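You operate a simulated robot arm through the tools that you are given. There is no shell and no other tool. Be economical: measure what you need, move in short steps, check, and stop when the job is done.

You are at the controls of a simulated robot arm. One attempt, no reset.

TASK
Put the black tape roll in the grey tray. Then put the beige parcel on the top of the small table. Then take the middle beige case on the bench top before the green chest and put it away on the bench top beside the cardboard tray. Then shut the lower green drawer. Then open the grey drawer, put the grey corner guard from the top of the wide table in the inside of the grey drawer, then shut the drawer. Then put the white pad from the top of the wide table on the grey board there. Then take the small brown box on the work table and put it away on the top of the blue bench. Then put the white book on the grey cover. Then take the grey parcel from the work table and leave it on the dark table top. Then push the wide green drawer shut. The order counts. Set down upright: middle beige case.

Only the result counts: the job must be done as asked and must still hold three seconds after the hand-in. Knocking over, shifting, dropping, spilling or breaking anything else fails it. A push-on lid holds only when it is set on centred and level and pressed home; a screw cap is set on level and turned clockwise until tight.

THE ROBOT
A 6-joint arm with a two-finger parallel gripper on a trunk, on a base that drives. Base frame: it is fixed to the floor where the robot stands at the start and does not move with it; the origin is under the middle of the robot, x ahead of it, y to its left, z up. Lengths are in m, angles in rad, forces in N, time in s.
With the tool pointing down near the work surface it reaches from about 0.32 to 0.7 m from the robot's upright axis, wherever it stands. Its first joint turns from -2.897 to 2.897 rad. Places, roughly: beige parcel (15x7x6 cm) [2.7, -3.5, 0.8]; bench top beside the cardboard tray [1.5, -3.6, 0.8]; black tape roll (7x7x4 cm) [0.5, -0.2, 0.8]; corner guard [8.25, 1.5, 0.75]; dark table top [-0.9, 5.3, 0.9]; grey board (22x16x1 cm) [8.2, 2.1, 0.8]; grey cover (22x16x2 cm) [3.3, 4.1, 0.9]; grey drawer [8.2, -1.8, 0.8]; grey parcel (8x15x5 cm) [3, 4, 0.9]; grey tray (22x16x4 cm) [0.4, -0.3, 0.8]; inside of the grey drawer [8.3, -1.8, 0.7]; lower green drawer [3.9, -3.7, 0.8]; middle beige case (13x8x9 cm) [3.9, -3.5, 0.8]; small brown box (6x6x4 cm) [3.8, 4.2, 0.9]; top of the blue bench [-2.9, -0.7, 0.8]; top of the small table [-0.1, -1.6, 0.8]; white book (8x17x2 cm) [3.6, 4, 0.9]; white pad (15x10x4 cm) [8.3, 2.7, 0.8]; wide green drawer [-3.2, 2.2, 0.7]. Payload 4.1 kg.
The tool frame sits at the grasp point between the pads (the TCP): z along the fingers, y along the line on which they close. The tips reach 0.023 m beyond it. Largest opening 0.094 m; finger width 0.038, thickness 0.01; the body of the gripper, 0.054 by 0.096 m, starts 0.039 m behind the TCP.
Orientation is that of the tool frame in the base frame, as a unit quaternion [x, y, z, w]. With the fingers straight down and closing along the base's y, the tool's x points along the base's -x, its y along +y and its z along -z.

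THE INTERFACE
- The arm moves only by the tool nudge_tool. Its argument "deltas" is text: rows parted by semicolons, each of 7 numbers parted by spaces: the shift along the tool's x, y, z in m, then the turn, a rotation vector about the tool's x, y, z in rad, then the finger opening in m, from 0 to 0.094. In form: tx ty tz wx wy wz claw; .... A call has 1 to 20 rows; each row shifts and turns the commanded pose from where the row before left it, along the tool's axes as they then stand. A row lasts 0.2 s, in which the tool goes at most 0.05 m and 0.15 rad; a call with a longer step from one row to the next is refused whole, and so is a gripper value outside its range. A pose out of reach is approached as far as the arm can. The call stops where the force on the tool passes 40 N (or 10 N more than at its start, if that is more) or the arm is blocked; 0.2 s more then pass. Each finger travels about 0.045 m/s and halts on what it meets, pressing with about 34 N; the grip force reading is that of the motor and also rises with nothing between the fingers. The clock runs only during rows and for 0.2 s after the last one: add rows that do not move to give the fingers time. It gives the time, the measured TCP pose, the force on the tool (base axes), the opening and the grip force at its end, in the units of the frame above (readings bear some noise), with the torque about the TCP (base axes, N m) and any sound that the robot's microphone picked up.
- Cameras (640 x 400 px; columns grow to the right, rows downward): "scene" is now at [0.0059, 0.1112, 1.4484]; the picture's right is [-0.64, -0.77, 0.00], its down [-0.47, 0.39, -0.79] and it looks along [0.61, -0.51, -0.61] (base axes); focal length 296 px, centre (320, 200). "wrist" rides on the gripper at [0.086, 0.016, -0.074] in the tool frame; the picture's right is [-0.18, 0.98, 0.00], its down [-0.58, -0.11, -0.81] and it looks along [-0.79, -0.15, 0.59] (tool axes); focal length 243 px, centre (320, 200).
- capture(camera): a new picture of that camera. It takes no simulated time.
- raise_lower(by): slides the trunk up (or, below 0, down) by that many m; the arm and the scene camera ride with it, the base frame stays. It gives what a move gives, with no picture.
- roll_base(legs): drives the robot by 1 to 6 legs, each [ahead, turn to the left] in m and rad, along the robot's own axes; the way and the turn of a leg run together, so that a leg with both is an arc; at most 1.5 m and 3.142 rad a leg. The arm and the cameras ride along, it lands a little off, and it stops where it bumps. It gives what a move gives.
- head_to(pan, tilt): turns the head with the scene camera to pan (to the left, within 2.705 rad either way) and tilt (down, from -0.506 to 1.204), counted from straight ahead of the robot. It gives what a move gives.
- measure_at(camera, pixels): for up to 12 pixels [column, row] of the newest picture of that camera ("zoom" is the newest enlarged one), the place [x, y, z] in the base frame of the surface seen there, good to about 0.002 m. It takes no simulated time.
- zoom(camera, box): a new picture of the part [left, top, right, bottom] of that camera's present view, enlarged. It takes no simulated time.
- sign_off(): hands the job in; it is judged then, once.

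Go step by step. Measure first, check grasps and placings, and put right what went wrong. The budget is 350 turns and 262 pictures, counting those below and the enlarged ones. Unless the task says otherwise, let go and move clear before handing in, and close with one line.

The tools are called after "Call:" as a command line: name --argument value ..., lists and objects as JSON in quotes. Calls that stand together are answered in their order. nudge_tool: Moves the arm, as the interface text tells. Its arguments: {"type":"object","properties":{"deltas":{"type":"string"}},"required":["deltas"]} The other tools are called the same way: raise_lower (by) slides the trunk up or down; roll_base (legs) drives the base; head_to (pan, tilt) turns the head that bears the scene camera; capture (camera) takes a picture; measure_at (camera, pixels) gives the place of the surface under pixels of a picture; zoom (camera, box) takes an enlarged picture of a part of a camera's view; sign_off () hands the job in.

At the start:

```text
clock: 0.0
position: [0.4038, -0.1288, 1.0911]
tool_rot: [0.0, 1.0, 0.0, 0.001]
force: [0.8, 0.4, 0.4]
torque: [0.02, 0.0, 0.03]
gripper_width: 0.0943
gripper_force: 0.2
trunk travel left (down, up): [-0.4, 0.19]
robot x, y, heading: [-0.0005, -0.001, -0.005]
head pan, tilt: [-0.689, 0.654]
```

scene: 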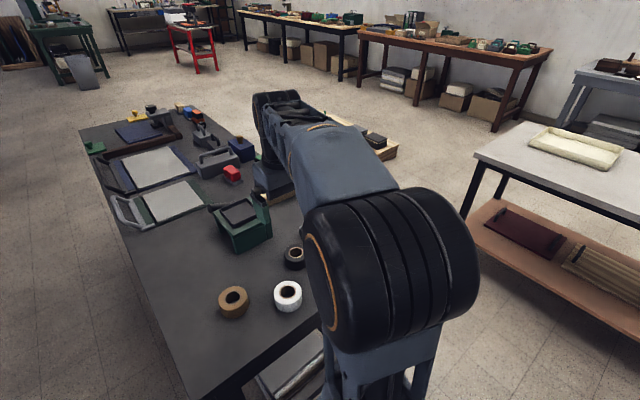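
wrist: 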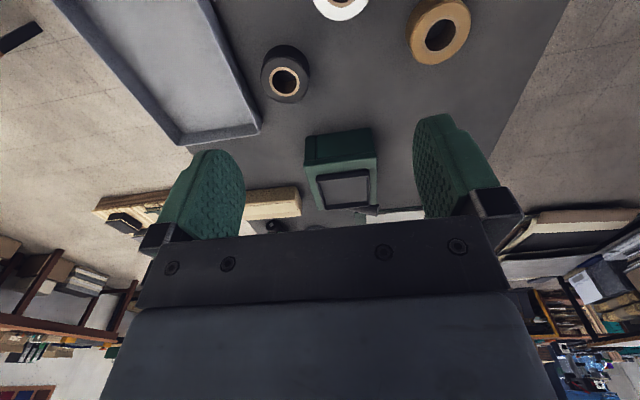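

The wrist picture shows the black tape roll near (286,75) and the grey tray on the left (190,60). I'll measure both.

Call:
measure_at --camera "wrist" --pixels '[[270, 60], [300, 58], [286, 100], [264, 80], [309, 75], [286, 50], [180, 60], [190, 140], [258, 128], [130, 70], [300, 80], [230, 60]]'

Call:
measure_at --camera "scene" --pixels '[[294, 246], [286, 257], [304, 252], [295, 268], [294, 255]]'

Call:
zoom --camera "wrist" --box '[60, 0, 380, 200]'

```text
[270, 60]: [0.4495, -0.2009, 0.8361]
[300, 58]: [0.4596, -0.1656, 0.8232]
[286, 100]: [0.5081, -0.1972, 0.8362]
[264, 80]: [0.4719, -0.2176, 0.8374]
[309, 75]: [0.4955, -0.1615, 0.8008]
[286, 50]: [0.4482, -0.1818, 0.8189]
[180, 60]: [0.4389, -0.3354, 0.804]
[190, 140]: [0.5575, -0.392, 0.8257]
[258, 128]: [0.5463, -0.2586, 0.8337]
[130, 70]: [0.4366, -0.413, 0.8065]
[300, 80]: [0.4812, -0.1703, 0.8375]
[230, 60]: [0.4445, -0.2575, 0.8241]
```

```text
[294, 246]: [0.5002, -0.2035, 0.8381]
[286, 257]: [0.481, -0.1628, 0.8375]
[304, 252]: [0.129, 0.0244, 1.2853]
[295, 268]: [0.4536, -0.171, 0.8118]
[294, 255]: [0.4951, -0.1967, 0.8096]
```

```text
2.00 times, centred on (220, 100) of wrist
```

zoom: 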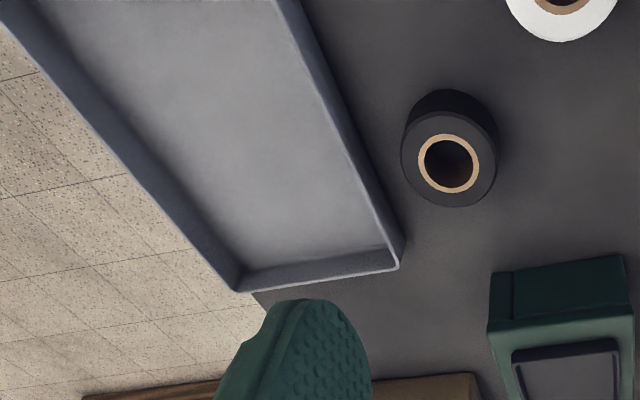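

I'll pin down the roll's top rim and the tray's corners in the enlarged picture.

Call:
measure_at --camera "zoom" --pixels '[[404, 160], [493, 165], [449, 203], [450, 123], [430, 136], [468, 188], [402, 262], [240, 285], [285, 10], [15, 22], [389, 255], [250, 262]]'

```text
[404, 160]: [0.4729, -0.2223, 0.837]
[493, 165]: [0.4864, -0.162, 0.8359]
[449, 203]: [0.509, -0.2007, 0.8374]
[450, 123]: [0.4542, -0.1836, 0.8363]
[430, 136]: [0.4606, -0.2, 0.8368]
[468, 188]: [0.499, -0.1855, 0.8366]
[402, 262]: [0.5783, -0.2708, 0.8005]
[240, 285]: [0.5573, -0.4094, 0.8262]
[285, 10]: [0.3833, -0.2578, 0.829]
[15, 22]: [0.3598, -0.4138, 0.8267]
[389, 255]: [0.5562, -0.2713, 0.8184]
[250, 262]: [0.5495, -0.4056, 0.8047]
```

The roll is centred at about (0.480, -0.192), top z 0.837, and the tray at about (0.45, -0.335). I'll move above the roll.

Call:
nudge_tool --deltas "-0.0254 -0.021 0 0 0 0 0.086; -0.0254 -0.021 0 0 0 0 0.086; -0.0254 -0.021 0 0 0 0 0.086; 0 0 0.05 0 0 0 0.086; 0 0 0.05 0 0 0 0.086; 0 0 0.05 0 0 0 0.086; 0 0 0.05 0 0 0 0.086; 0 0 0 0 0 0 0.086"

Call:
capture --camera "wrist"

```text
clock: 1.8
position: [0.4814, -0.1906, 0.8883]
tool_rot: [0.0, 1.0, 0.0, 0.0]
force: [-2.0, 0.5, 0.0]
torque: [-0.01, -0.02, 0.0]
gripper_width: 0.086
gripper_force: 0.1
trunk travel left (down, up): [-0.4, 0.19]
robot x, y, heading: [0.0013, 0.0012, 0.001]
head pan, tilt: [-0.689, 0.654]
```

```text
258 pictures are left
```

wrist: 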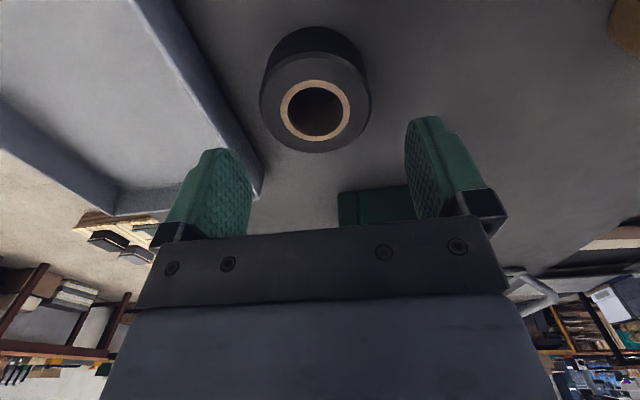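

The roll sits between the fingers (roll at 316, fingers at 220 and 435). I'll go down and close.

Call:
nudge_tool --deltas "0 0 0.03 0 0 0 0.086; 0 0 0.028 0 0 0 0.086; 0 0 0 0 0 0 0.086; 0 0 0 0 0 0 0.05; 0 0 0 0 0 0 0.05; 0 0 0 0 0 0 0.05; 0 0 0 0 0 0 0.05"

```text
clock: 3.4
position: [0.4798, -0.1901, 0.834]
tool_rot: [0.0, 1.0, 0.001, -0.001]
force: [-0.5, -0.2, -0.4]
torque: [0.01, -0.02, 0.04]
gripper_width: 0.0669
gripper_force: 33.9
trunk travel left (down, up): [-0.4, 0.19]
robot x, y, heading: [-0.0022, -0.0001, 0.003]
head pan, tilt: [-0.689, 0.654]
```

It gripped at 0.067. I'll lift, carry to the tray centre (0.45, -0.335), and lower to just above the tray floor.

Call:
nudge_tool --deltas "0 0 -0.04 0 0 0 0.05; 0 0 -0.04 0 0 0 0.05; 0.01 -0.048 0 0 0 0 0.05; 0.01 -0.048 0 0 0 0 0.05; 0.01 -0.048 0 0 0 0 0.05; 0 0 0 0 0 0 0.05; 0 0 0.04 0 0 0 0.05; 0 0 0.034 0 0 0 0.05; 0 0 0 0 0 0 0.05"

Call:
capture --camera "wrist"

```text
clock: 5.4
position: [0.4514, -0.3364, 0.8358]
tool_rot: [0.0, 1.0, -0.001, 0.001]
force: [1.0, -0.7, 4.0]
torque: [0.07, 0.03, -0.01]
gripper_width: 0.0668
gripper_force: 33.8
trunk travel left (down, up): [-0.4, 0.19]
robot x, y, heading: [0.0054, 0.0012, -0.0]
head pan, tilt: [-0.689, 0.654]
```

```text
257 pictures are left
```

wrist: 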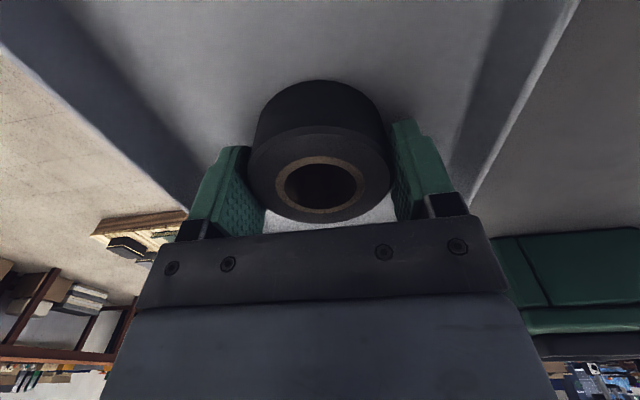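

The roll is inside the tray and about touching (4 N). I'll release and back up.

Call:
nudge_tool --deltas "0 0 0.001 0 0 0 0.05; 0 0 0 0 0 0 0.09; 0 0 0 0 0 0 0.09; 0 0 0 0 0 0 0.09; 0 0 -0.04 0 0 0 0.09; 0 0 -0.05 0 0 0 0.09; 0 0 -0.05 0 0 0 0.09; 0 0 -0.05 0 0 0 0.09; 0 0 -0.05 0 0 0 0.09"

Call:
capture --camera "wrist"

Call:
head_to --pan -1.0 --tilt 0.35

Call:
capture --camera "scene"

```text
clock: 7.4
position: [0.4521, -0.3358, 1.0772]
tool_rot: [0.0, 1.0, 0.0, 0.0]
force: [1.1, -0.1, 0.3]
torque: [-0.02, -0.02, 0.01]
gripper_width: 0.0902
gripper_force: 0.0
trunk travel left (down, up): [-0.4, 0.19]
robot x, y, heading: [0.0008, -0.0011, 0.005]
head pan, tilt: [-0.689, 0.654]
```

```text
256 pictures are left
```

wrist: 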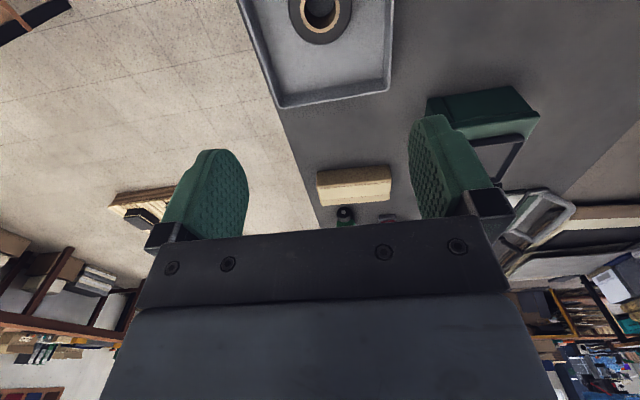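

```text
clock: 8.2
position: [0.4506, -0.336, 1.0763]
tool_rot: [0.0, 1.0, 0.0, 0.0]
force: [-0.9, -0.8, -0.5]
torque: [-0.02, 0.03, 0.0]
gripper_width: 0.0902
gripper_force: 0.0
trunk travel left (down, up): [-0.4, 0.19]
robot x, y, heading: [-0.0038, 0.0015, -0.001]
head pan, tilt: [-1.0, 0.351]
```

```text
255 pictures are left
```

scene: 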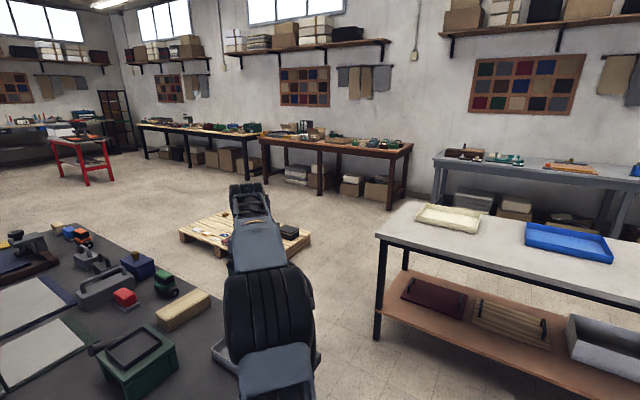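

The roll is in the tray. Now I'll map the room: measure floor obstacles and look further right.

Call:
measure_at --camera "scene" --pixels '[[181, 238], [235, 214], [310, 236], [260, 265], [411, 148], [262, 138], [377, 338], [440, 210], [390, 207], [372, 240], [230, 345], [575, 245]]'

Call:
head_to --pan -2.0 --tilt 0.4

Call:
capture --camera "scene"

```text
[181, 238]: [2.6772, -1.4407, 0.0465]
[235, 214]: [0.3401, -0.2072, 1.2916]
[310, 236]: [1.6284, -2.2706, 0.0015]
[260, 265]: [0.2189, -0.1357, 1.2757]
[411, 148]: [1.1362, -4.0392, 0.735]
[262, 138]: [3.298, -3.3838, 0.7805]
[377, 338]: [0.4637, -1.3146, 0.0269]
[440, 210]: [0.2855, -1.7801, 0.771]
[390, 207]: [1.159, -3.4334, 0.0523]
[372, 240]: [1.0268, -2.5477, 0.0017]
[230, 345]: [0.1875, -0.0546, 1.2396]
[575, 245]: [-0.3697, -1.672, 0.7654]
```

```text
clock: 9.5
position: [0.452, -0.3366, 1.0764]
tool_rot: [0.0, 1.0, 0.0, 0.0]
force: [-0.3, -0.3, -0.7]
torque: [0.02, 0.01, 0.0]
gripper_width: 0.0899
gripper_force: 0.1
trunk travel left (down, up): [-0.4, 0.19]
robot x, y, heading: [0.0022, 0.0021, 0.002]
head pan, tilt: [-2.0, 0.4]
```

```text
254 pictures are left
```

scene: 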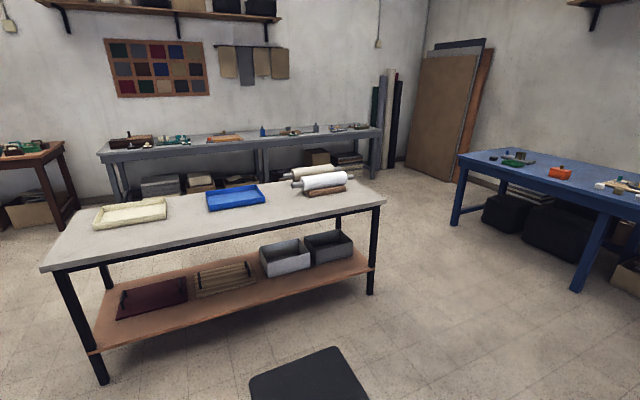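

The pale table with trays (centre of picture) is the small table; the blue bench is at right. I'll measure them and keep looking round.

Call:
measure_at --camera "scene" --pixels '[[42, 268], [385, 200], [60, 250], [180, 225], [100, 383], [372, 293], [575, 290], [455, 222], [310, 375], [185, 190], [300, 195], [460, 155]]'

Call:
head_to --pan 2.6 --tilt 0.35

Call:
capture --camera "scene"

Call:
head_to --pan 1.3 --tilt 0.35

Call:
capture --camera "scene"

Call:
head_to --pan 0.2 --tilt 0.35

Call:
capture --camera "scene"

```text
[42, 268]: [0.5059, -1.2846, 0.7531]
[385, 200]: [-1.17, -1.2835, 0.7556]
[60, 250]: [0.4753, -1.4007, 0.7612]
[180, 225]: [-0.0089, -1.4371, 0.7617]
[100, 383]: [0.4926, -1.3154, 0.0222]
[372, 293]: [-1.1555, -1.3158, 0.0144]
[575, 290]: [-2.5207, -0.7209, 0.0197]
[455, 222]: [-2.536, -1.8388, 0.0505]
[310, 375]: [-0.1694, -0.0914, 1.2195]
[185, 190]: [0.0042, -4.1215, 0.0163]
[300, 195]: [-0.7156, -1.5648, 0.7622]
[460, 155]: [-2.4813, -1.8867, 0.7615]
```

```text
clock: 13.2
position: [0.4506, -0.3357, 1.077]
tool_rot: [0.0, 1.0, 0.0, 0.0]
force: [0.1, 0.1, -0.5]
torque: [-0.01, 0.0, 0.0]
gripper_width: 0.0898
gripper_force: 0.1
trunk travel left (down, up): [-0.4, 0.19]
robot x, y, heading: [0.0007, 0.0001, 0.001]
head pan, tilt: [2.601, 0.351]
```

```text
253 pictures are left
```

scene: 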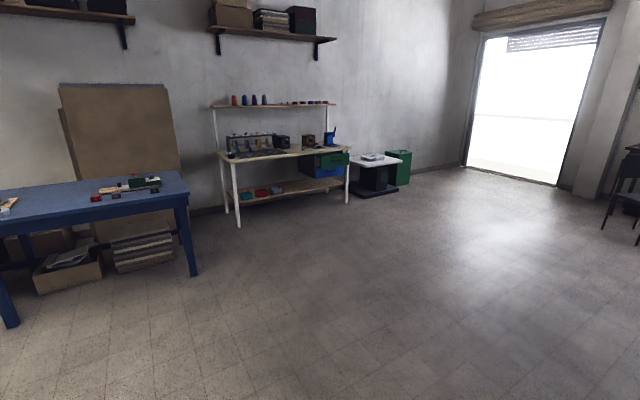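

```text
clock: 14.6
position: [0.4513, -0.3358, 1.0764]
tool_rot: [-0.001, 1.0, -0.001, 0.0]
force: [0.0, 0.1, 0.2]
torque: [0.04, -0.02, 0.01]
gripper_width: 0.0903
gripper_force: 0.0
trunk travel left (down, up): [-0.4, 0.19]
robot x, y, heading: [-0.0001, -0.0019, -0.002]
head pan, tilt: [1.3, 0.351]
```

```text
252 pictures are left
```

scene: 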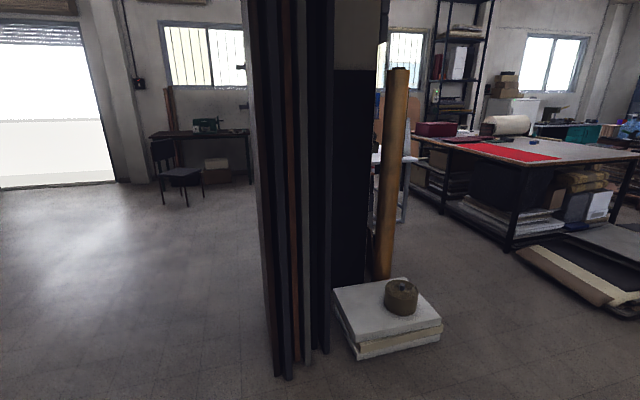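

```text
clock: 15.9
position: [0.4515, -0.337, 1.0768]
tool_rot: [0.0, 1.0, 0.0, 0.0]
force: [0.6, -0.6, 0.2]
torque: [0.03, 0.01, 0.03]
gripper_width: 0.0899
gripper_force: 0.0
trunk travel left (down, up): [-0.4, 0.19]
robot x, y, heading: [0.0018, -0.0008, 0.002]
head pan, tilt: [0.201, 0.351]
```

```text
251 pictures are left
```

scene: 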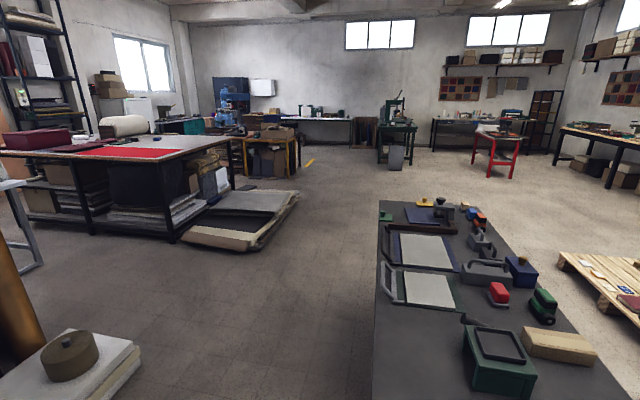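

I'll measure the key obstacles in this last view.

Call:
measure_at --camera "scene" --pixels '[[372, 395], [378, 205], [475, 208], [575, 350], [120, 375], [172, 238], [230, 188], [250, 250], [295, 195], [620, 320], [565, 262], [40, 260]]'

Call:
head_to --pan 1.3 --tilt 0.35

Call:
capture --camera "scene"

Call:
measure_at --camera "scene" --pixels '[[285, 377], [265, 360], [308, 365], [350, 355], [440, 335], [380, 270], [510, 245], [190, 185], [240, 180], [530, 250], [610, 310], [405, 218]]'

```text
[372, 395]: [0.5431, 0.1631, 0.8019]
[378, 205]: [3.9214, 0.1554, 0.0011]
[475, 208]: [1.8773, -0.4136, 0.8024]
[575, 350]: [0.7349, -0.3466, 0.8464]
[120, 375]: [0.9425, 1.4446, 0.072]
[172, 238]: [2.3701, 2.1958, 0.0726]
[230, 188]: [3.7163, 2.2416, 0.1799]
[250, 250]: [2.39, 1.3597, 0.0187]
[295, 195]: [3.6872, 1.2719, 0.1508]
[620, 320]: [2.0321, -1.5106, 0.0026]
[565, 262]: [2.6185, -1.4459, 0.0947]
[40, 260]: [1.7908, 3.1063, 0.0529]
```

```text
clock: 17.3
position: [0.4519, -0.3356, 1.076]
tool_rot: [0.0, 1.0, 0.0, -0.001]
force: [-0.4, -0.6, 0.5]
torque: [0.01, -0.03, -0.04]
gripper_width: 0.09
gripper_force: 0.0
trunk travel left (down, up): [-0.4, 0.19]
robot x, y, heading: [-0.0022, -0.003, 0.002]
head pan, tilt: [1.3, 0.351]
```

```text
250 pictures are left
```

scene: 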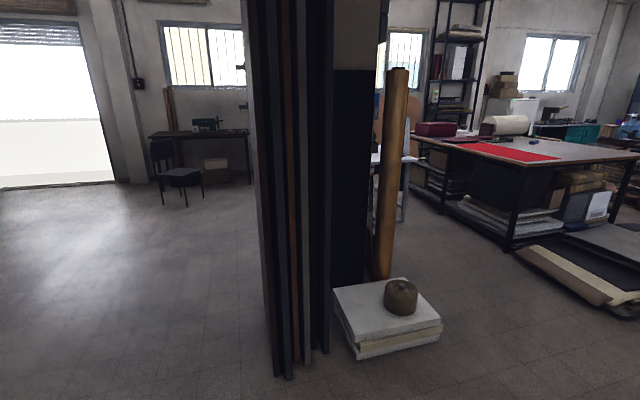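

```text
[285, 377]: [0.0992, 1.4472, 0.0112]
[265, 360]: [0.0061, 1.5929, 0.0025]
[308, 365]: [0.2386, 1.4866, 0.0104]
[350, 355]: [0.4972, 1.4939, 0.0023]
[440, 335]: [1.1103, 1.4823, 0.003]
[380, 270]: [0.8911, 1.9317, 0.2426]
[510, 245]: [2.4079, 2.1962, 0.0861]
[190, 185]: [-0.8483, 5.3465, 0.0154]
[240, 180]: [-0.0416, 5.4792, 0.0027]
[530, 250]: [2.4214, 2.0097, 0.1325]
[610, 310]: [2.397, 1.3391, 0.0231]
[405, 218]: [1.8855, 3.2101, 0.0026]
```

The map is clear enough: a corridor lies between the start table (y > -0.42) and small table (y < -1.28), and a gap west of the pallet (x < 1.6). I'll drive out that way towards the brown bench.

Call:
roll_base --legs '[[-0.5, 0], [0, -0.956], [1.04, 0], [0, 0.956], [0.95, 0], [0, -1.571]]'

Call:
head_to --pan 0 --tilt 0.4

Call:
capture --camera "scene"

```text
clock: 38.5
position: [0.7046, -1.285, 1.0769]
tool_rot: [0.707, 0.707, 0.0, 0.0]
force: [-0.9, 0.1, -0.1]
torque: [0.04, 0.02, -0.02]
gripper_width: 0.0899
gripper_force: 0.0
trunk travel left (down, up): [-0.4, 0.19]
robot x, y, heading: [1.0393, -0.8329, -1.572]
head pan, tilt: [1.3, 0.351]
```

```text
clock: 39.9
position: [0.7053, -1.2849, 1.0773]
tool_rot: [0.706, 0.708, 0.0, 0.0]
force: [0.6, -0.8, 1.2]
torque: [0.03, -0.01, 0.01]
gripper_width: 0.0899
gripper_force: 0.1
trunk travel left (down, up): [-0.4, 0.19]
robot x, y, heading: [1.0421, -0.8339, -1.572]
head pan, tilt: [0.0, 0.4]
```

```text
249 pictures are left
```

scene: 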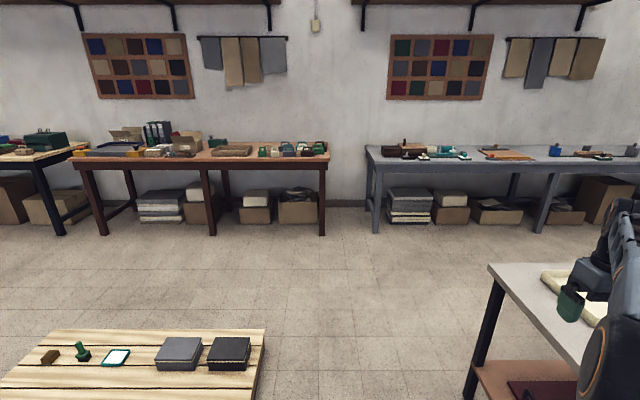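

The way ahead to the brown bench is clear. I'll drive on to stand before x≈2.7.

Call:
roll_base --legs '[[1.0, 0], [0.95, 0], [0, 1.571], [1.35, 0], [0, -1.571]]'

Call:
head_to --pan 0.2 --tilt 0.6

Call:
capture --camera "scene"

```text
clock: 63.5
position: [2.1012, -3.2086, 1.0767]
tool_rot: [0.694, 0.72, 0.0, 0.0]
force: [0.4, 0.3, -0.1]
torque: [-0.03, 0.02, -0.02]
gripper_width: 0.0901
gripper_force: 0.0
trunk travel left (down, up): [-0.4, 0.19]
robot x, y, heading: [2.4197, -2.7436, -1.527]
head pan, tilt: [0.0, 0.4]
```

```text
clock: 64.2
position: [2.103, -3.208, 1.0763]
tool_rot: [0.695, 0.719, 0.0, 0.0]
force: [-1.0, -0.2, 0.1]
torque: [0.03, 0.0, -0.02]
gripper_width: 0.0899
gripper_force: 0.0
trunk travel left (down, up): [-0.4, 0.19]
robot x, y, heading: [2.421, -2.7461, -1.531]
head pan, tilt: [0.201, 0.6]
```

```text
248 pictures are left
```

scene: 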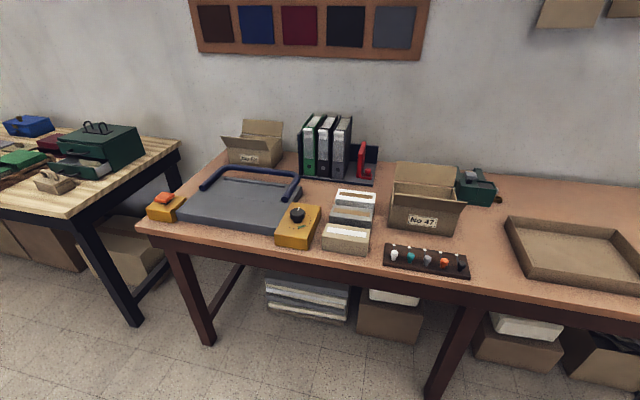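

A beige box group sits at (350,220); I'll zoom to identify the parcel.

Call:
zoom --camera "scene" --box '[260, 170, 420, 270]'

Call:
measure_at --camera "scene" --pixels '[[325, 228], [368, 233], [345, 245], [352, 213], [352, 196], [172, 208], [300, 212], [63, 178], [430, 262], [570, 240]]'

```text
4.00 times, centred on (340, 220) of scene
```

zoom: 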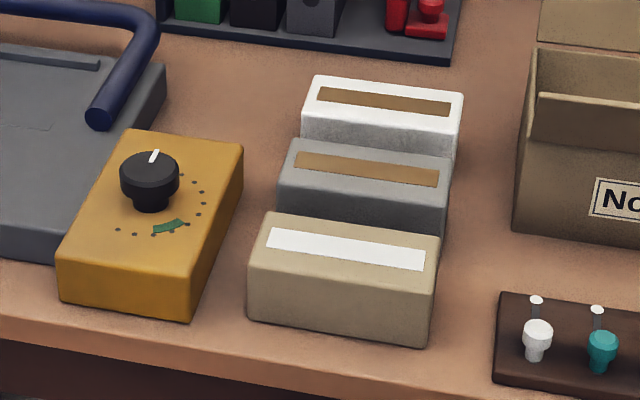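

```text
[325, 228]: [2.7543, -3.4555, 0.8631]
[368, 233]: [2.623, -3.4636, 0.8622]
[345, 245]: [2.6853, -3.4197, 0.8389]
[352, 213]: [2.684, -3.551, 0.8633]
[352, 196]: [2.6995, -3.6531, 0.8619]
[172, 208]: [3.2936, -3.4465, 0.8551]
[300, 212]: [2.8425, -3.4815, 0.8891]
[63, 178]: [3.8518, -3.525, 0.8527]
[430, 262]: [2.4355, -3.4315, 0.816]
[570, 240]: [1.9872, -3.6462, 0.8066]
```

The front beige box with white label is the parcel. I'll measure the gap behind it and its edges.

Call:
measure_at --camera "zoom" --pixels '[[268, 216], [440, 241], [433, 265], [250, 262], [288, 212], [428, 231], [284, 180], [448, 208], [290, 148], [285, 206], [443, 232], [432, 335]]'

Call:
capture --camera "wrist"

```text
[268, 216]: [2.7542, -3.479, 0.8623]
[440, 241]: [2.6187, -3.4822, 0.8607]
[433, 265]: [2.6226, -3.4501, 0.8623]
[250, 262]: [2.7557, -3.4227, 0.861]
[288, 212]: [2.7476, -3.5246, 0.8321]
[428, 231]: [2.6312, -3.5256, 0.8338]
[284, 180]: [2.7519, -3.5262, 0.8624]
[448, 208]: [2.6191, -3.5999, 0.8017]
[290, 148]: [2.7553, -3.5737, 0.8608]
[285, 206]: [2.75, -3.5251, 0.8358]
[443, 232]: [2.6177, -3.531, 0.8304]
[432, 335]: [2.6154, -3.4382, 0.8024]
```

```text
246 pictures are left
```

wrist: 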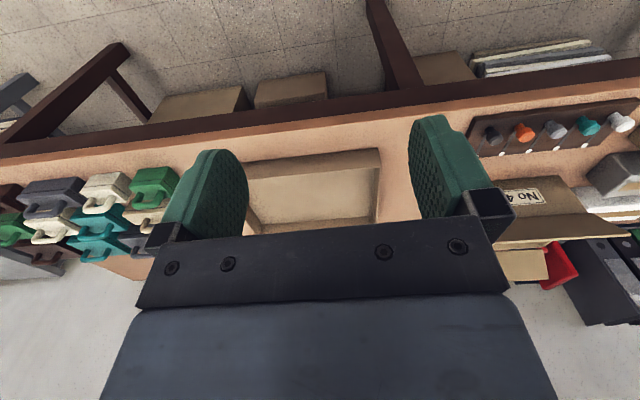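

Gap behind the parcel is 4 cm, enough. I'll drive 0.2 m closer, then swing the arm over.

Call:
roll_base --legs '[[0.2, 0]]'

```text
clock: 65.8
position: [2.1105, -3.4121, 1.0773]
tool_rot: [0.693, 0.721, 0.0, 0.0]
force: [-0.1, 0.8, 0.1]
torque: [0.0, -0.01, 0.02]
gripper_width: 0.09
gripper_force: 0.0
trunk travel left (down, up): [-0.4, 0.19]
robot x, y, heading: [2.4296, -2.9424, -1.532]
head pan, tilt: [0.201, 0.6]
```

Now I'll yaw the tool so that it closes along base y.

Call:
nudge_tool --deltas "0 0 0 0 0 -0.1392 0.09; 0 0 0 0 0 -0.1392 0.09; 0 0 0 0 0 -0.1392 0.09; 0 0 0 0 0 -0.1392 0.09; 0 0 0 0 0 -0.1392 0.09; 0 0 0 0 0 -0.1392 0.09; 0 0 0 0 0 -0.1392 0.09; 0 0 0 0 0 -0.1392 0.09; 0 0 0 0 0 -0.1392 0.09; 0 0 0 0 0 -0.1392 0.09; 0 0 0 0 0 -0.1392 0.09; 0 0 0 0 0 0 0.09"

Call:
nudge_tool --deltas "-0.0481 -0.003 0 0 0 0 0.094; -0.0481 -0.003 0 0 0 0 0.094; -0.0481 -0.003 0 0 0 0 0.094; -0.0481 -0.003 0 0 0 0 0.094; -0.0481 -0.003 0 0 0 0 0.094; -0.0481 -0.003 0 0 0 0 0.094; -0.0481 -0.003 0 0 0 0 0.094; -0.0481 -0.003 0 0 0 0 0.094; -0.0481 -0.003 0 0 0 0 0.094; -0.0481 -0.003 0 0 0 0 0.094; -0.0481 -0.003 0 0 0 0 0.094; -0.0481 -0.003 0 0 0 0 0.094; 0 0 0 0 0 0 0.094"

Call:
capture --camera "wrist"

```text
clock: 68.5
position: [2.1093, -3.4132, 1.0764]
tool_rot: [-0.001, 1.0, 0.0, -0.001]
force: [0.4, 0.1, 0.5]
torque: [0.01, -0.05, 0.02]
gripper_width: 0.09
gripper_force: 0.1
trunk travel left (down, up): [-0.4, 0.19]
robot x, y, heading: [2.4313, -2.9475, -1.535]
head pan, tilt: [0.201, 0.6]
```

```text
clock: 71.2
position: [2.6868, -3.4483, 1.0751]
tool_rot: [0.001, 1.0, 0.0, -0.001]
force: [0.2, 0.0, 0.2]
torque: [-0.01, 0.0, -0.05]
gripper_width: 0.0941
gripper_force: 0.1
trunk travel left (down, up): [-0.4, 0.19]
robot x, y, heading: [2.4255, -2.9511, -1.533]
head pan, tilt: [0.201, 0.6]
```

```text
245 pictures are left
```

wrist: 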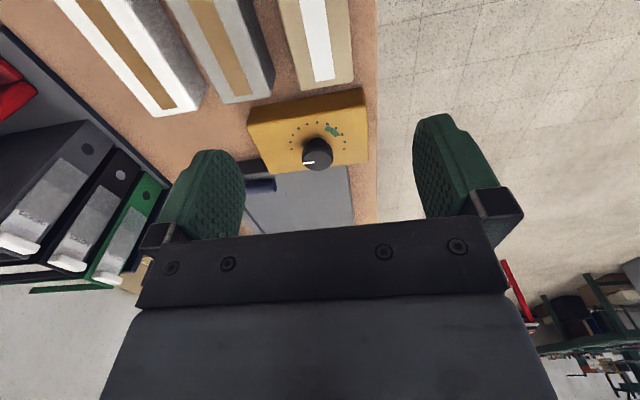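

The parcel is at the top (320,45). I'll verify its edges from here.

Call:
measure_at --camera "wrist" --pixels '[[299, 68], [350, 68], [296, 30], [342, 30], [326, 75], [270, 90], [355, 85]]'

```text
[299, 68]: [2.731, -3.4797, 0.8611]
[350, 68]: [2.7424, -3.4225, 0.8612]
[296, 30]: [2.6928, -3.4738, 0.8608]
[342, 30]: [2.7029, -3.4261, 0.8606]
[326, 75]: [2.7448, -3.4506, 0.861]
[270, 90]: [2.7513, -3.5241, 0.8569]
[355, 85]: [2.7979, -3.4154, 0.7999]
```

Parcel is centred at (2.687, -3.450), aligned. I'll descend and grip.

Call:
nudge_tool --deltas "0 -0.001 0.05 0 0 0 0.094; 0 0 0.05 0 0 0 0.094; 0 0 0.05 0 0 0 0.094; 0 0 0.04 0 0 0 0.094; 0 0 0.03 0 0 0 0.094; 0 0 0.022 0 0 0 0.094; 0 0 0 0 0 0 0.094; 0 0 0 0 0 0 0.05; 0 0 0 0 0 0 0.05; 0 0 0 0 0 0 0.05; 0 0 0 0 0 0 0.05"

```text
clock: 73.7
position: [2.6862, -3.4501, 0.8351]
tool_rot: [0.001, 1.0, 0.0, 0.0]
force: [-0.8, -1.4, 0.3]
torque: [-0.16, -0.2, -0.09]
gripper_width: 0.068
gripper_force: 33.5
trunk travel left (down, up): [-0.4, 0.19]
robot x, y, heading: [2.4278, -2.9503, -1.532]
head pan, tilt: [0.201, 0.6]
```

Gripped at 0.068. I'll lift, and pull in toward the robot.

Call:
nudge_tool --deltas "0 0 -0.05 0 0 0 0.05; 0 0 -0.05 0 0 0 0.05; 0 0 -0.05 0 0 0 0.05; 0 0 -0.05 0 0 0 0.05; 0 0 -0.04 0 0 0 0.05; 0 0 0 0 0 0 0.05"

Call:
capture --camera "wrist"

Call:
roll_base --legs '[[-0.3, 0], [0, -1.61], [1.25, 0], [1.3, 0], [0, -1.57]]'

Call:
head_to --pan 0 --tilt 0.6

Call:
capture --camera "scene"

```text
clock: 75.0
position: [2.6851, -3.4498, 1.0754]
tool_rot: [0.0, 1.0, 0.0, 0.0]
force: [0.5, 0.8, -4.1]
torque: [0.0, 0.02, 0.04]
gripper_width: 0.0677
gripper_force: 33.6
trunk travel left (down, up): [-0.4, 0.19]
robot x, y, heading: [2.4285, -2.9512, -1.531]
head pan, tilt: [0.201, 0.6]
```

```text
244 pictures are left
```

wrist: 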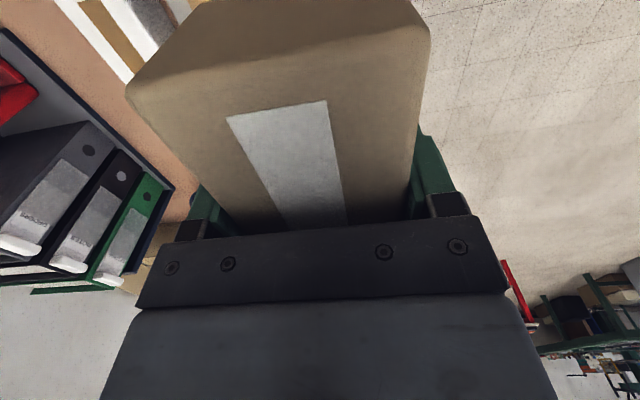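

```text
clock: 97.2
position: [-0.405, -2.0702, 1.0741]
tool_rot: [0.999, -0.039, 0.0, 0.0]
force: [-0.5, 0.3, -4.0]
torque: [0.0, 0.0, 0.01]
gripper_width: 0.068
gripper_force: 33.4
trunk travel left (down, up): [-0.4, 0.19]
robot x, y, heading: [-0.1904, -2.5917, 1.534]
head pan, tilt: [0.201, 0.6]
```

```text
clock: 97.9
position: [-0.4048, -2.0714, 1.0742]
tool_rot: [0.999, -0.038, 0.0, 0.0]
force: [0.4, 0.2, -4.6]
torque: [0.01, -0.03, 0.0]
gripper_width: 0.0676
gripper_force: 34.1
trunk travel left (down, up): [-0.4, 0.19]
robot x, y, heading: [-0.1896, -2.5914, 1.529]
head pan, tilt: [0.0, 0.6]
```

```text
243 pictures are left
```

scene: 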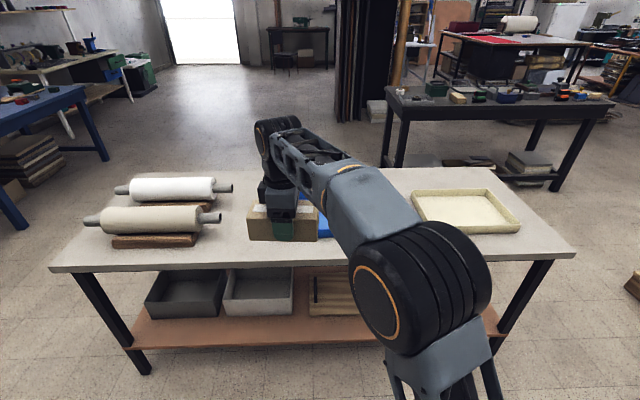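

The arm holds the parcel over the small table; I'll measure free space on its top.

Call:
measure_at --camera "scene" --pixels '[[250, 262], [330, 235], [412, 192], [425, 228], [200, 265], [245, 252], [400, 180], [323, 225], [520, 225], [240, 200], [572, 257], [205, 235]]'

```text
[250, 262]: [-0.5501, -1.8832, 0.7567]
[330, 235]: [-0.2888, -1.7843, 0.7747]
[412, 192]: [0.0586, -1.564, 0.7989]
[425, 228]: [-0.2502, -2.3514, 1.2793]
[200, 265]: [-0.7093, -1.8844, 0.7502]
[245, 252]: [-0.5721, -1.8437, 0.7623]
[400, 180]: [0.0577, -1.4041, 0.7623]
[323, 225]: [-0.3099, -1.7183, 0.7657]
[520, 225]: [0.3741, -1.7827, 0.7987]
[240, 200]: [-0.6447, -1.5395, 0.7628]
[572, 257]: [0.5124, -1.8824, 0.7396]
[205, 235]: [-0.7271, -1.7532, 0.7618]
```

Gap between blue and cream trays is about x -0.27..0.05. I'll drive in 0.3 m, then place at (-0.1, -1.70).

Call:
roll_base --legs '[[0.3, 0]]'

Call:
nudge_tool --deltas "0.045 0 0 0 0 0 0.05; 0.045 0 0 0 0 0 0.05; 0.045 0 0 0 0 0 0.05; 0.045 0 0 0 0 0 0.05; 0.045 0 0 0 0 0 0.05; 0.045 0 0 0 0 0 0.05; 0 0 0.05 0 0 0 0.05; 0 0 0.05 0 0 0 0.05; 0 0 0 0 0 0 0.05"

Call:
capture --camera "wrist"

Call:
capture --camera "scene"

```text
clock: 99.9
position: [-0.3932, -1.774, 1.0742]
tool_rot: [0.999, -0.039, 0.001, 0.001]
force: [-0.5, -0.3, -4.6]
torque: [0.01, -0.01, 0.0]
gripper_width: 0.0679
gripper_force: 34.4
trunk travel left (down, up): [-0.4, 0.19]
robot x, y, heading: [-0.1803, -2.2952, 1.53]
head pan, tilt: [0.0, 0.6]
```

```text
clock: 101.9
position: [-0.1244, -1.7954, 0.9741]
tool_rot: [0.999, -0.039, 0.0, 0.0]
force: [-0.6, 0.3, -4.3]
torque: [0.01, -0.03, -0.01]
gripper_width: 0.0681
gripper_force: 34.0
trunk travel left (down, up): [-0.4, 0.19]
robot x, y, heading: [-0.1731, -2.2934, 1.53]
head pan, tilt: [0.0, 0.6]
```

```text
242 pictures are left
```

wrist: 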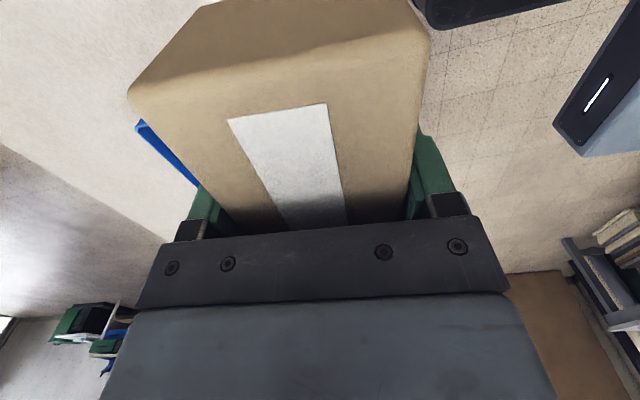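

```text
241 pictures are left
```

scene: 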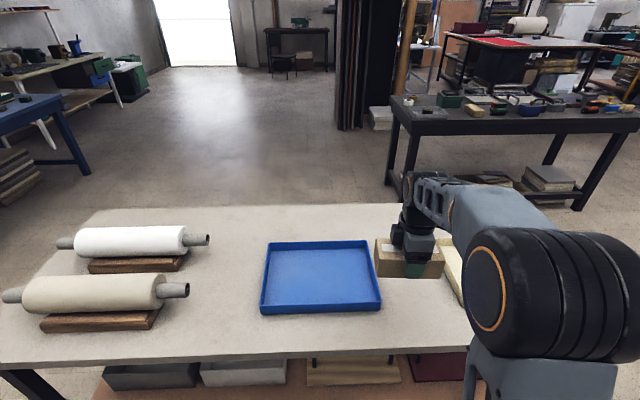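

I'll check the blue tray's right edge against the parcel and cream tray's edge.

Call:
measure_at --camera "scene" --pixels '[[380, 297], [369, 243], [388, 295], [446, 245], [460, 290], [410, 300], [400, 280], [385, 270], [440, 275]]'

```text
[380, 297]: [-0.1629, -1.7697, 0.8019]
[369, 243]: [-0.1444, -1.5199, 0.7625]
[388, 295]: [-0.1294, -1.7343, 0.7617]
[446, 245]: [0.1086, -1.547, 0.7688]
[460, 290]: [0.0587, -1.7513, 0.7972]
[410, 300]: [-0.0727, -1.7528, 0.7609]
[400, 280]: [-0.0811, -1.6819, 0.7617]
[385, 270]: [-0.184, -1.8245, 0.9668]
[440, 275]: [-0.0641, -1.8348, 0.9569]
```

Gap is x -0.16..0.06; I'll set it at (-0.05, -1.675), straightening the yaw.

Call:
nudge_tool --deltas "0 0 0 0 0 -0.076 0.05; 0.0245 -0.04 0 0 0 0 0.05; 0.0245 -0.04 0 0 0 0 0.05; 0.0245 -0.04 0 0 0 0 0.05; 0 0 0.05 0 0 0 0.05; 0 0 0.05 0 0 0 0.05; 0 0 0.04 0 0 0 0.05; 0 0 0 0 0 0 0.05"

Call:
capture --camera "scene"

```text
clock: 103.7
position: [-0.0503, -1.6748, 0.8323]
tool_rot: [1.0, -0.001, 0.001, 0.0]
force: [0.5, -0.3, -4.4]
torque: [0.04, -0.02, 0.02]
gripper_width: 0.0681
gripper_force: 34.1
trunk travel left (down, up): [-0.4, 0.19]
robot x, y, heading: [-0.1759, -2.2927, 1.531]
head pan, tilt: [0.0, 0.6]
```

```text
240 pictures are left
```

scene: 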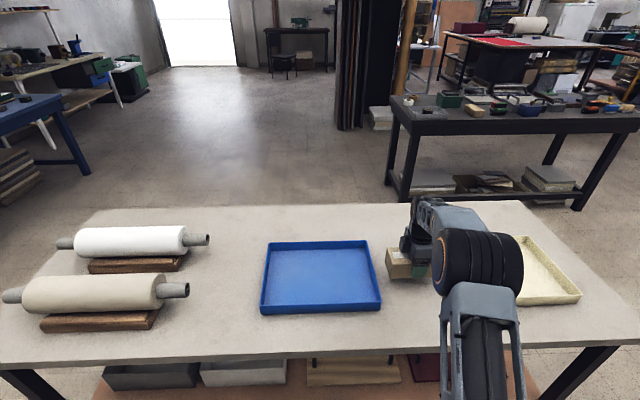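

Clear of both trays so far. I'll lower the last 3.6 cm and release.

Call:
nudge_tool --deltas "0 0 0.02 0 0 0 0.05; 0 0 0.012 0 0 0 0.05; 0 0 0.005 0 0 0 0.05; 0 0 0 0 0 0 0.05"

```text
clock: 104.7
position: [-0.0499, -1.6747, 0.7969]
tool_rot: [1.0, -0.002, 0.0, 0.0]
force: [0.3, -0.5, -4.5]
torque: [-0.02, -0.04, 0.0]
gripper_width: 0.0679
gripper_force: 34.1
trunk travel left (down, up): [-0.4, 0.19]
robot x, y, heading: [-0.1767, -2.2944, 1.531]
head pan, tilt: [0.0, 0.6]
```

Call:
nudge_tool --deltas "0 0 0.004 0 0 0 0.05; 0 0 0.003 0 0 0 0.05; 0 0 0 0 0 0 0.05"

```text
clock: 105.5
position: [-0.0496, -1.6747, 0.795]
tool_rot: [1.0, -0.002, 0.002, -0.003]
force: [0.3, 4.6, 26.4]
torque: [-0.88, 0.45, -0.21]
gripper_width: 0.0679
gripper_force: 34.0
trunk travel left (down, up): [-0.4, 0.19]
robot x, y, heading: [-0.1762, -2.2957, 1.532]
head pan, tilt: [0.0, 0.6]
```

The parcel touches (26 N). I'll ease 3 mm, open and rise.

Call:
nudge_tool --deltas "0 0 -0.004 0 0 0 0.05; 0 0 0 0 0 0 0.09; 0 0 0 0 0 0 0.09; 0 0 0 0 0 0 0.09; 0 0 -0.03 0 0 0 0.09; 0 0 -0.05 0 0 0 0.09; 0 0 -0.05 0 0 0 0.09; 0 0 -0.05 0 0 0 0.09; 0 0 -0.05 0 0 0 0.09; 0 0 -0.05 0 0 0 0.09; 0 0 0 0 0 0 0.09"

Call:
capture --camera "wrist"

Call:
capture --camera "scene"

```text
clock: 107.9
position: [-0.0491, -1.6781, 1.0723]
tool_rot: [1.0, -0.002, 0.0, 0.0]
force: [-0.1, 0.0, 0.5]
torque: [0.05, 0.03, 0.02]
gripper_width: 0.09
gripper_force: 0.1
trunk travel left (down, up): [-0.4, 0.19]
robot x, y, heading: [-0.1778, -2.295, 1.531]
head pan, tilt: [0.0, 0.6]
```

```text
239 pictures are left
```

wrist: 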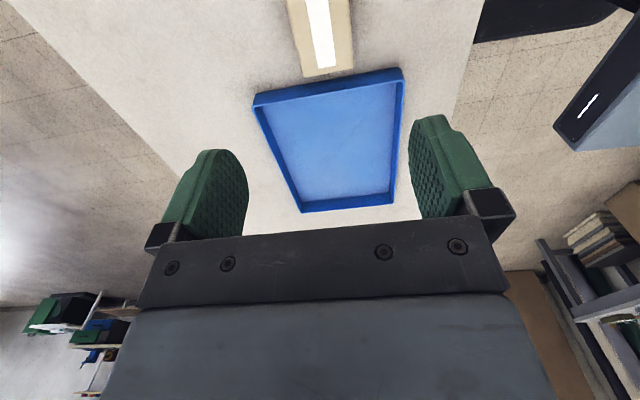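

```text
238 pictures are left
```

scene: 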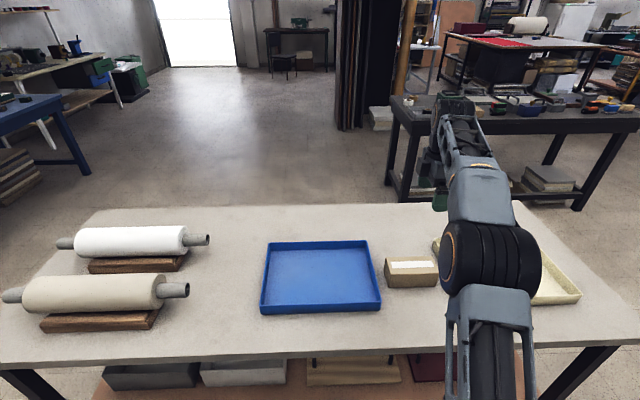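

The parcel rests between the trays. Next I'll drive to the bench with the green chest, (3.8, -2.65).

Call:
roll_base --legs '[[-0.35, 0], [0, -1.54], [1.4, 0], [1.4, 0], [1.0, 0], [0, -1.56]]'

Call:
head_to --pan 0.1 --tilt 0.6

Call:
capture --camera "scene"

```text
clock: 135.6
position: [3.4963, -3.3427, 1.0727]
tool_rot: [-0.011, 1.0, 0.0, 0.001]
force: [-0.6, 0.7, 0.7]
torque: [-0.01, -0.06, 0.01]
gripper_width: 0.09
gripper_force: 0.1
trunk travel left (down, up): [-0.4, 0.19]
robot x, y, heading: [3.6111, -2.7226, -1.586]
head pan, tilt: [0.0, 0.6]
```

```text
clock: 136.3
position: [3.4959, -3.3428, 1.0719]
tool_rot: [-0.009, 1.0, 0.0, 0.0]
force: [-0.4, -0.6, -0.3]
torque: [-0.01, 0.02, -0.04]
gripper_width: 0.0899
gripper_force: 0.0
trunk travel left (down, up): [-0.4, 0.19]
robot x, y, heading: [3.6094, -2.7209, -1.586]
head pan, tilt: [0.099, 0.6]
```

```text
237 pictures are left
```

scene: 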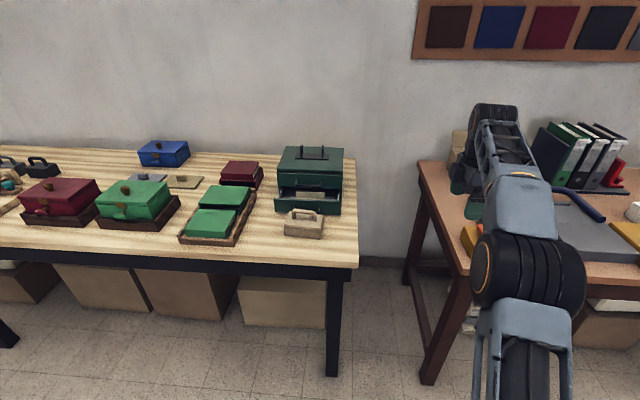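

Call:
zoom --camera "scene" --box '[220, 130, 380, 260]'

```text
3.08 times, centred on (300, 195) of scene
```

zoom: 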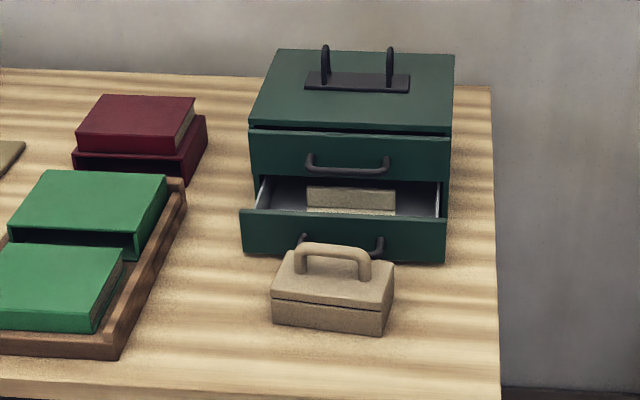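

The beige case with the handle stands right in front of the open lower drawer. I'll measure it.

Call:
measure_at --camera "zoom" --pixels '[[273, 287], [385, 308], [394, 268], [290, 253], [278, 322], [382, 334], [300, 250], [365, 258], [333, 248], [243, 215], [445, 225], [342, 240]]'

Call:
measure_at --camera "scene" --pixels '[[345, 262], [338, 305], [280, 160], [342, 155], [225, 260], [235, 240], [500, 200], [420, 165], [275, 250], [335, 250], [290, 265]]'

```text
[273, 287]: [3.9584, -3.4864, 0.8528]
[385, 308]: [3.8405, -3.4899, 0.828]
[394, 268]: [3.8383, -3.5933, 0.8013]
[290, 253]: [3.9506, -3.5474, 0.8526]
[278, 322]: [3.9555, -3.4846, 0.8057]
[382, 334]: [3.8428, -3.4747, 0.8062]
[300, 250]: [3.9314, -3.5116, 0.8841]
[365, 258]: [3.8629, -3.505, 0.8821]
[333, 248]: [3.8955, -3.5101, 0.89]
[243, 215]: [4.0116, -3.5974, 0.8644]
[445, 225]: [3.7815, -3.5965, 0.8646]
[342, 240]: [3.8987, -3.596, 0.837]
```

```text
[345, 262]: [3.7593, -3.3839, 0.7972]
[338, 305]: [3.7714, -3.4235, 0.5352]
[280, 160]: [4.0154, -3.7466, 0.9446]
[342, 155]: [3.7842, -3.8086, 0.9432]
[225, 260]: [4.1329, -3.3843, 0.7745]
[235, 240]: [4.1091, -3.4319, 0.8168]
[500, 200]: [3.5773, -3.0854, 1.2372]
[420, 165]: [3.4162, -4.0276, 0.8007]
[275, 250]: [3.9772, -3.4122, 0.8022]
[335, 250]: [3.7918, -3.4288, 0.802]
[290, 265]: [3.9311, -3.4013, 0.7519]
```

I'll grip the case by its handle (bar at y≈-3.51, z≈0.88), because the rear finger has little room by the drawer pulls. First I'll swing the arm left and drive in.

Call:
nudge_tool --deltas "-0.044 0.01 0 0 0 0.02 0.05; -0.044 0.01 0 0 0 0 0.05; -0.044 0.01 0 0 0 0 0.05; -0.044 0.01 0 0 0 0 0.05; -0.044 0.01 0 0 0 0 0.05; -0.044 0.01 0 0 0 0 0.05; -0.044 0.01 0 0 0 0 0.05; 0 0 0 0 0 0 0.05"

Call:
roll_base --legs '[[0.25, 0]]'

Call:
capture --camera "scene"

Call:
capture --camera "wrist"

```text
clock: 138.1
position: [3.8064, -3.2738, 1.0733]
tool_rot: [0.0, 1.0, 0.0, -0.001]
force: [1.0, -0.4, 0.4]
torque: [0.03, 0.05, 0.02]
gripper_width: 0.0499
gripper_force: 0.0
trunk travel left (down, up): [-0.4, 0.19]
robot x, y, heading: [3.6082, -2.7236, -1.584]
head pan, tilt: [0.099, 0.6]
```

```text
clock: 139.9
position: [3.8064, -3.5205, 1.0722]
tool_rot: [-0.003, 1.0, 0.0, 0.001]
force: [0.5, 0.5, -0.7]
torque: [0.0, -0.02, 0.0]
gripper_width: 0.0498
gripper_force: 0.0
trunk travel left (down, up): [-0.4, 0.19]
robot x, y, heading: [3.6068, -2.97, -1.58]
head pan, tilt: [0.099, 0.6]
```

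```text
235 pictures are left
```

scene: 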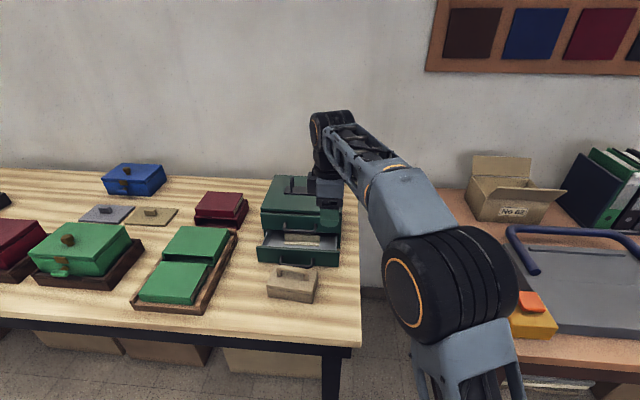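

```text
234 pictures are left
```

wrist: 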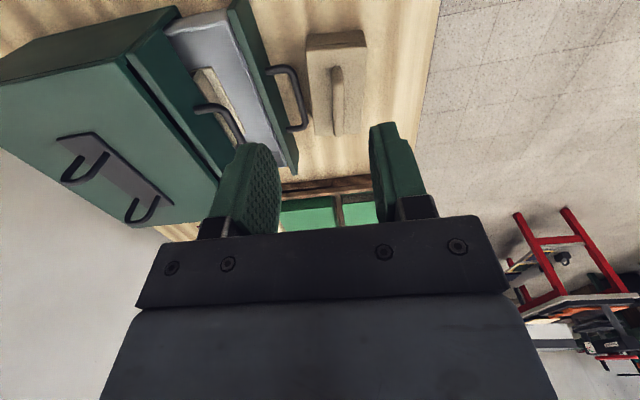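

Call:
zoom --camera "wrist" --box '[220, 0, 440, 150]'

```text
2.67 times, centred on (330, 75) of wrist
```

zoom: 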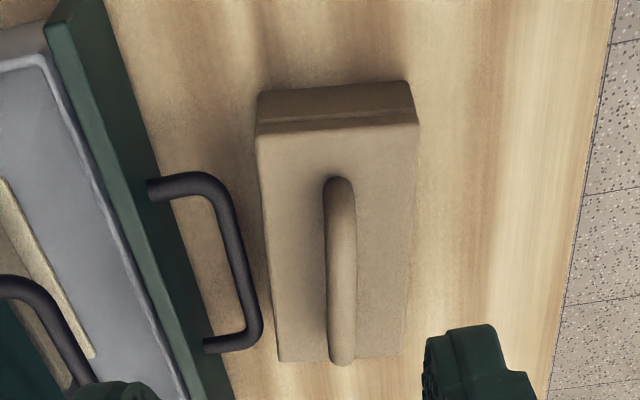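

Call:
measure_at --camera "zoom" --pixels '[[337, 185], [342, 350], [325, 260], [355, 260], [340, 260], [262, 135], [415, 120], [402, 350], [280, 355], [240, 260], [225, 185], [262, 320]]'

```text
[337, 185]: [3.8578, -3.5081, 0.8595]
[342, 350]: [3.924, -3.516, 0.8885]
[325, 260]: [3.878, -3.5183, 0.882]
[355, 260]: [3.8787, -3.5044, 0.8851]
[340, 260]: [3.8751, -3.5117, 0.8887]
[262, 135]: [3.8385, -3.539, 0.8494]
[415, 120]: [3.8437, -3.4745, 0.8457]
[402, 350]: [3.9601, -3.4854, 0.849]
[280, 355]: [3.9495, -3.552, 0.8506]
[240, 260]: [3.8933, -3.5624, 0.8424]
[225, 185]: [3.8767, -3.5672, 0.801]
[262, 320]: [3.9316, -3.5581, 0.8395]
```

The handle is centred at (3.893, -3.5125), turned about -0.12 rad, while the drawer pull almost touches the case. I'll align and descend onto the handle.

Call:
nudge_tool --deltas "-0.0435 0.004 0 0 0 0 0.05; -0.0435 0.004 0 0 0 0 0.05; 0 0 0 0 0 0.126 0.05; 0 0 0.05 0 0 0 0.05; 0 0 0.05 0 0 0 0.05; 0 0 0.04 0 0 0 0.05; 0 0 0 0 0 0 0.05"

Call:
capture --camera "wrist"

```text
clock: 141.5
position: [3.8908, -3.5121, 0.9327]
tool_rot: [0.059, 0.998, 0.0, 0.0]
force: [-0.3, 0.3, 0.2]
torque: [-0.01, 0.0, 0.0]
gripper_width: 0.0499
gripper_force: 0.0
trunk travel left (down, up): [-0.4, 0.19]
robot x, y, heading: [3.6039, -2.9694, -1.576]
head pan, tilt: [0.099, 0.6]
```

```text
232 pictures are left
```

wrist: 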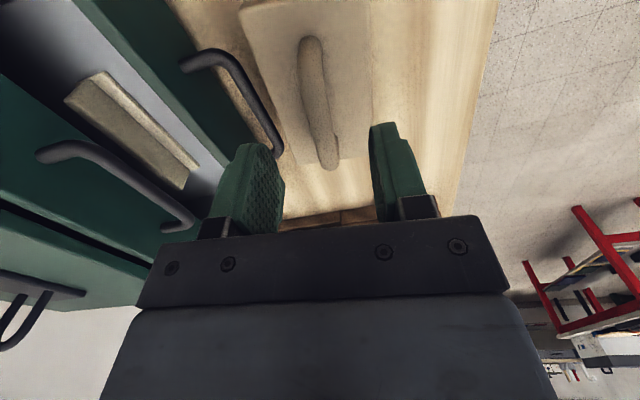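

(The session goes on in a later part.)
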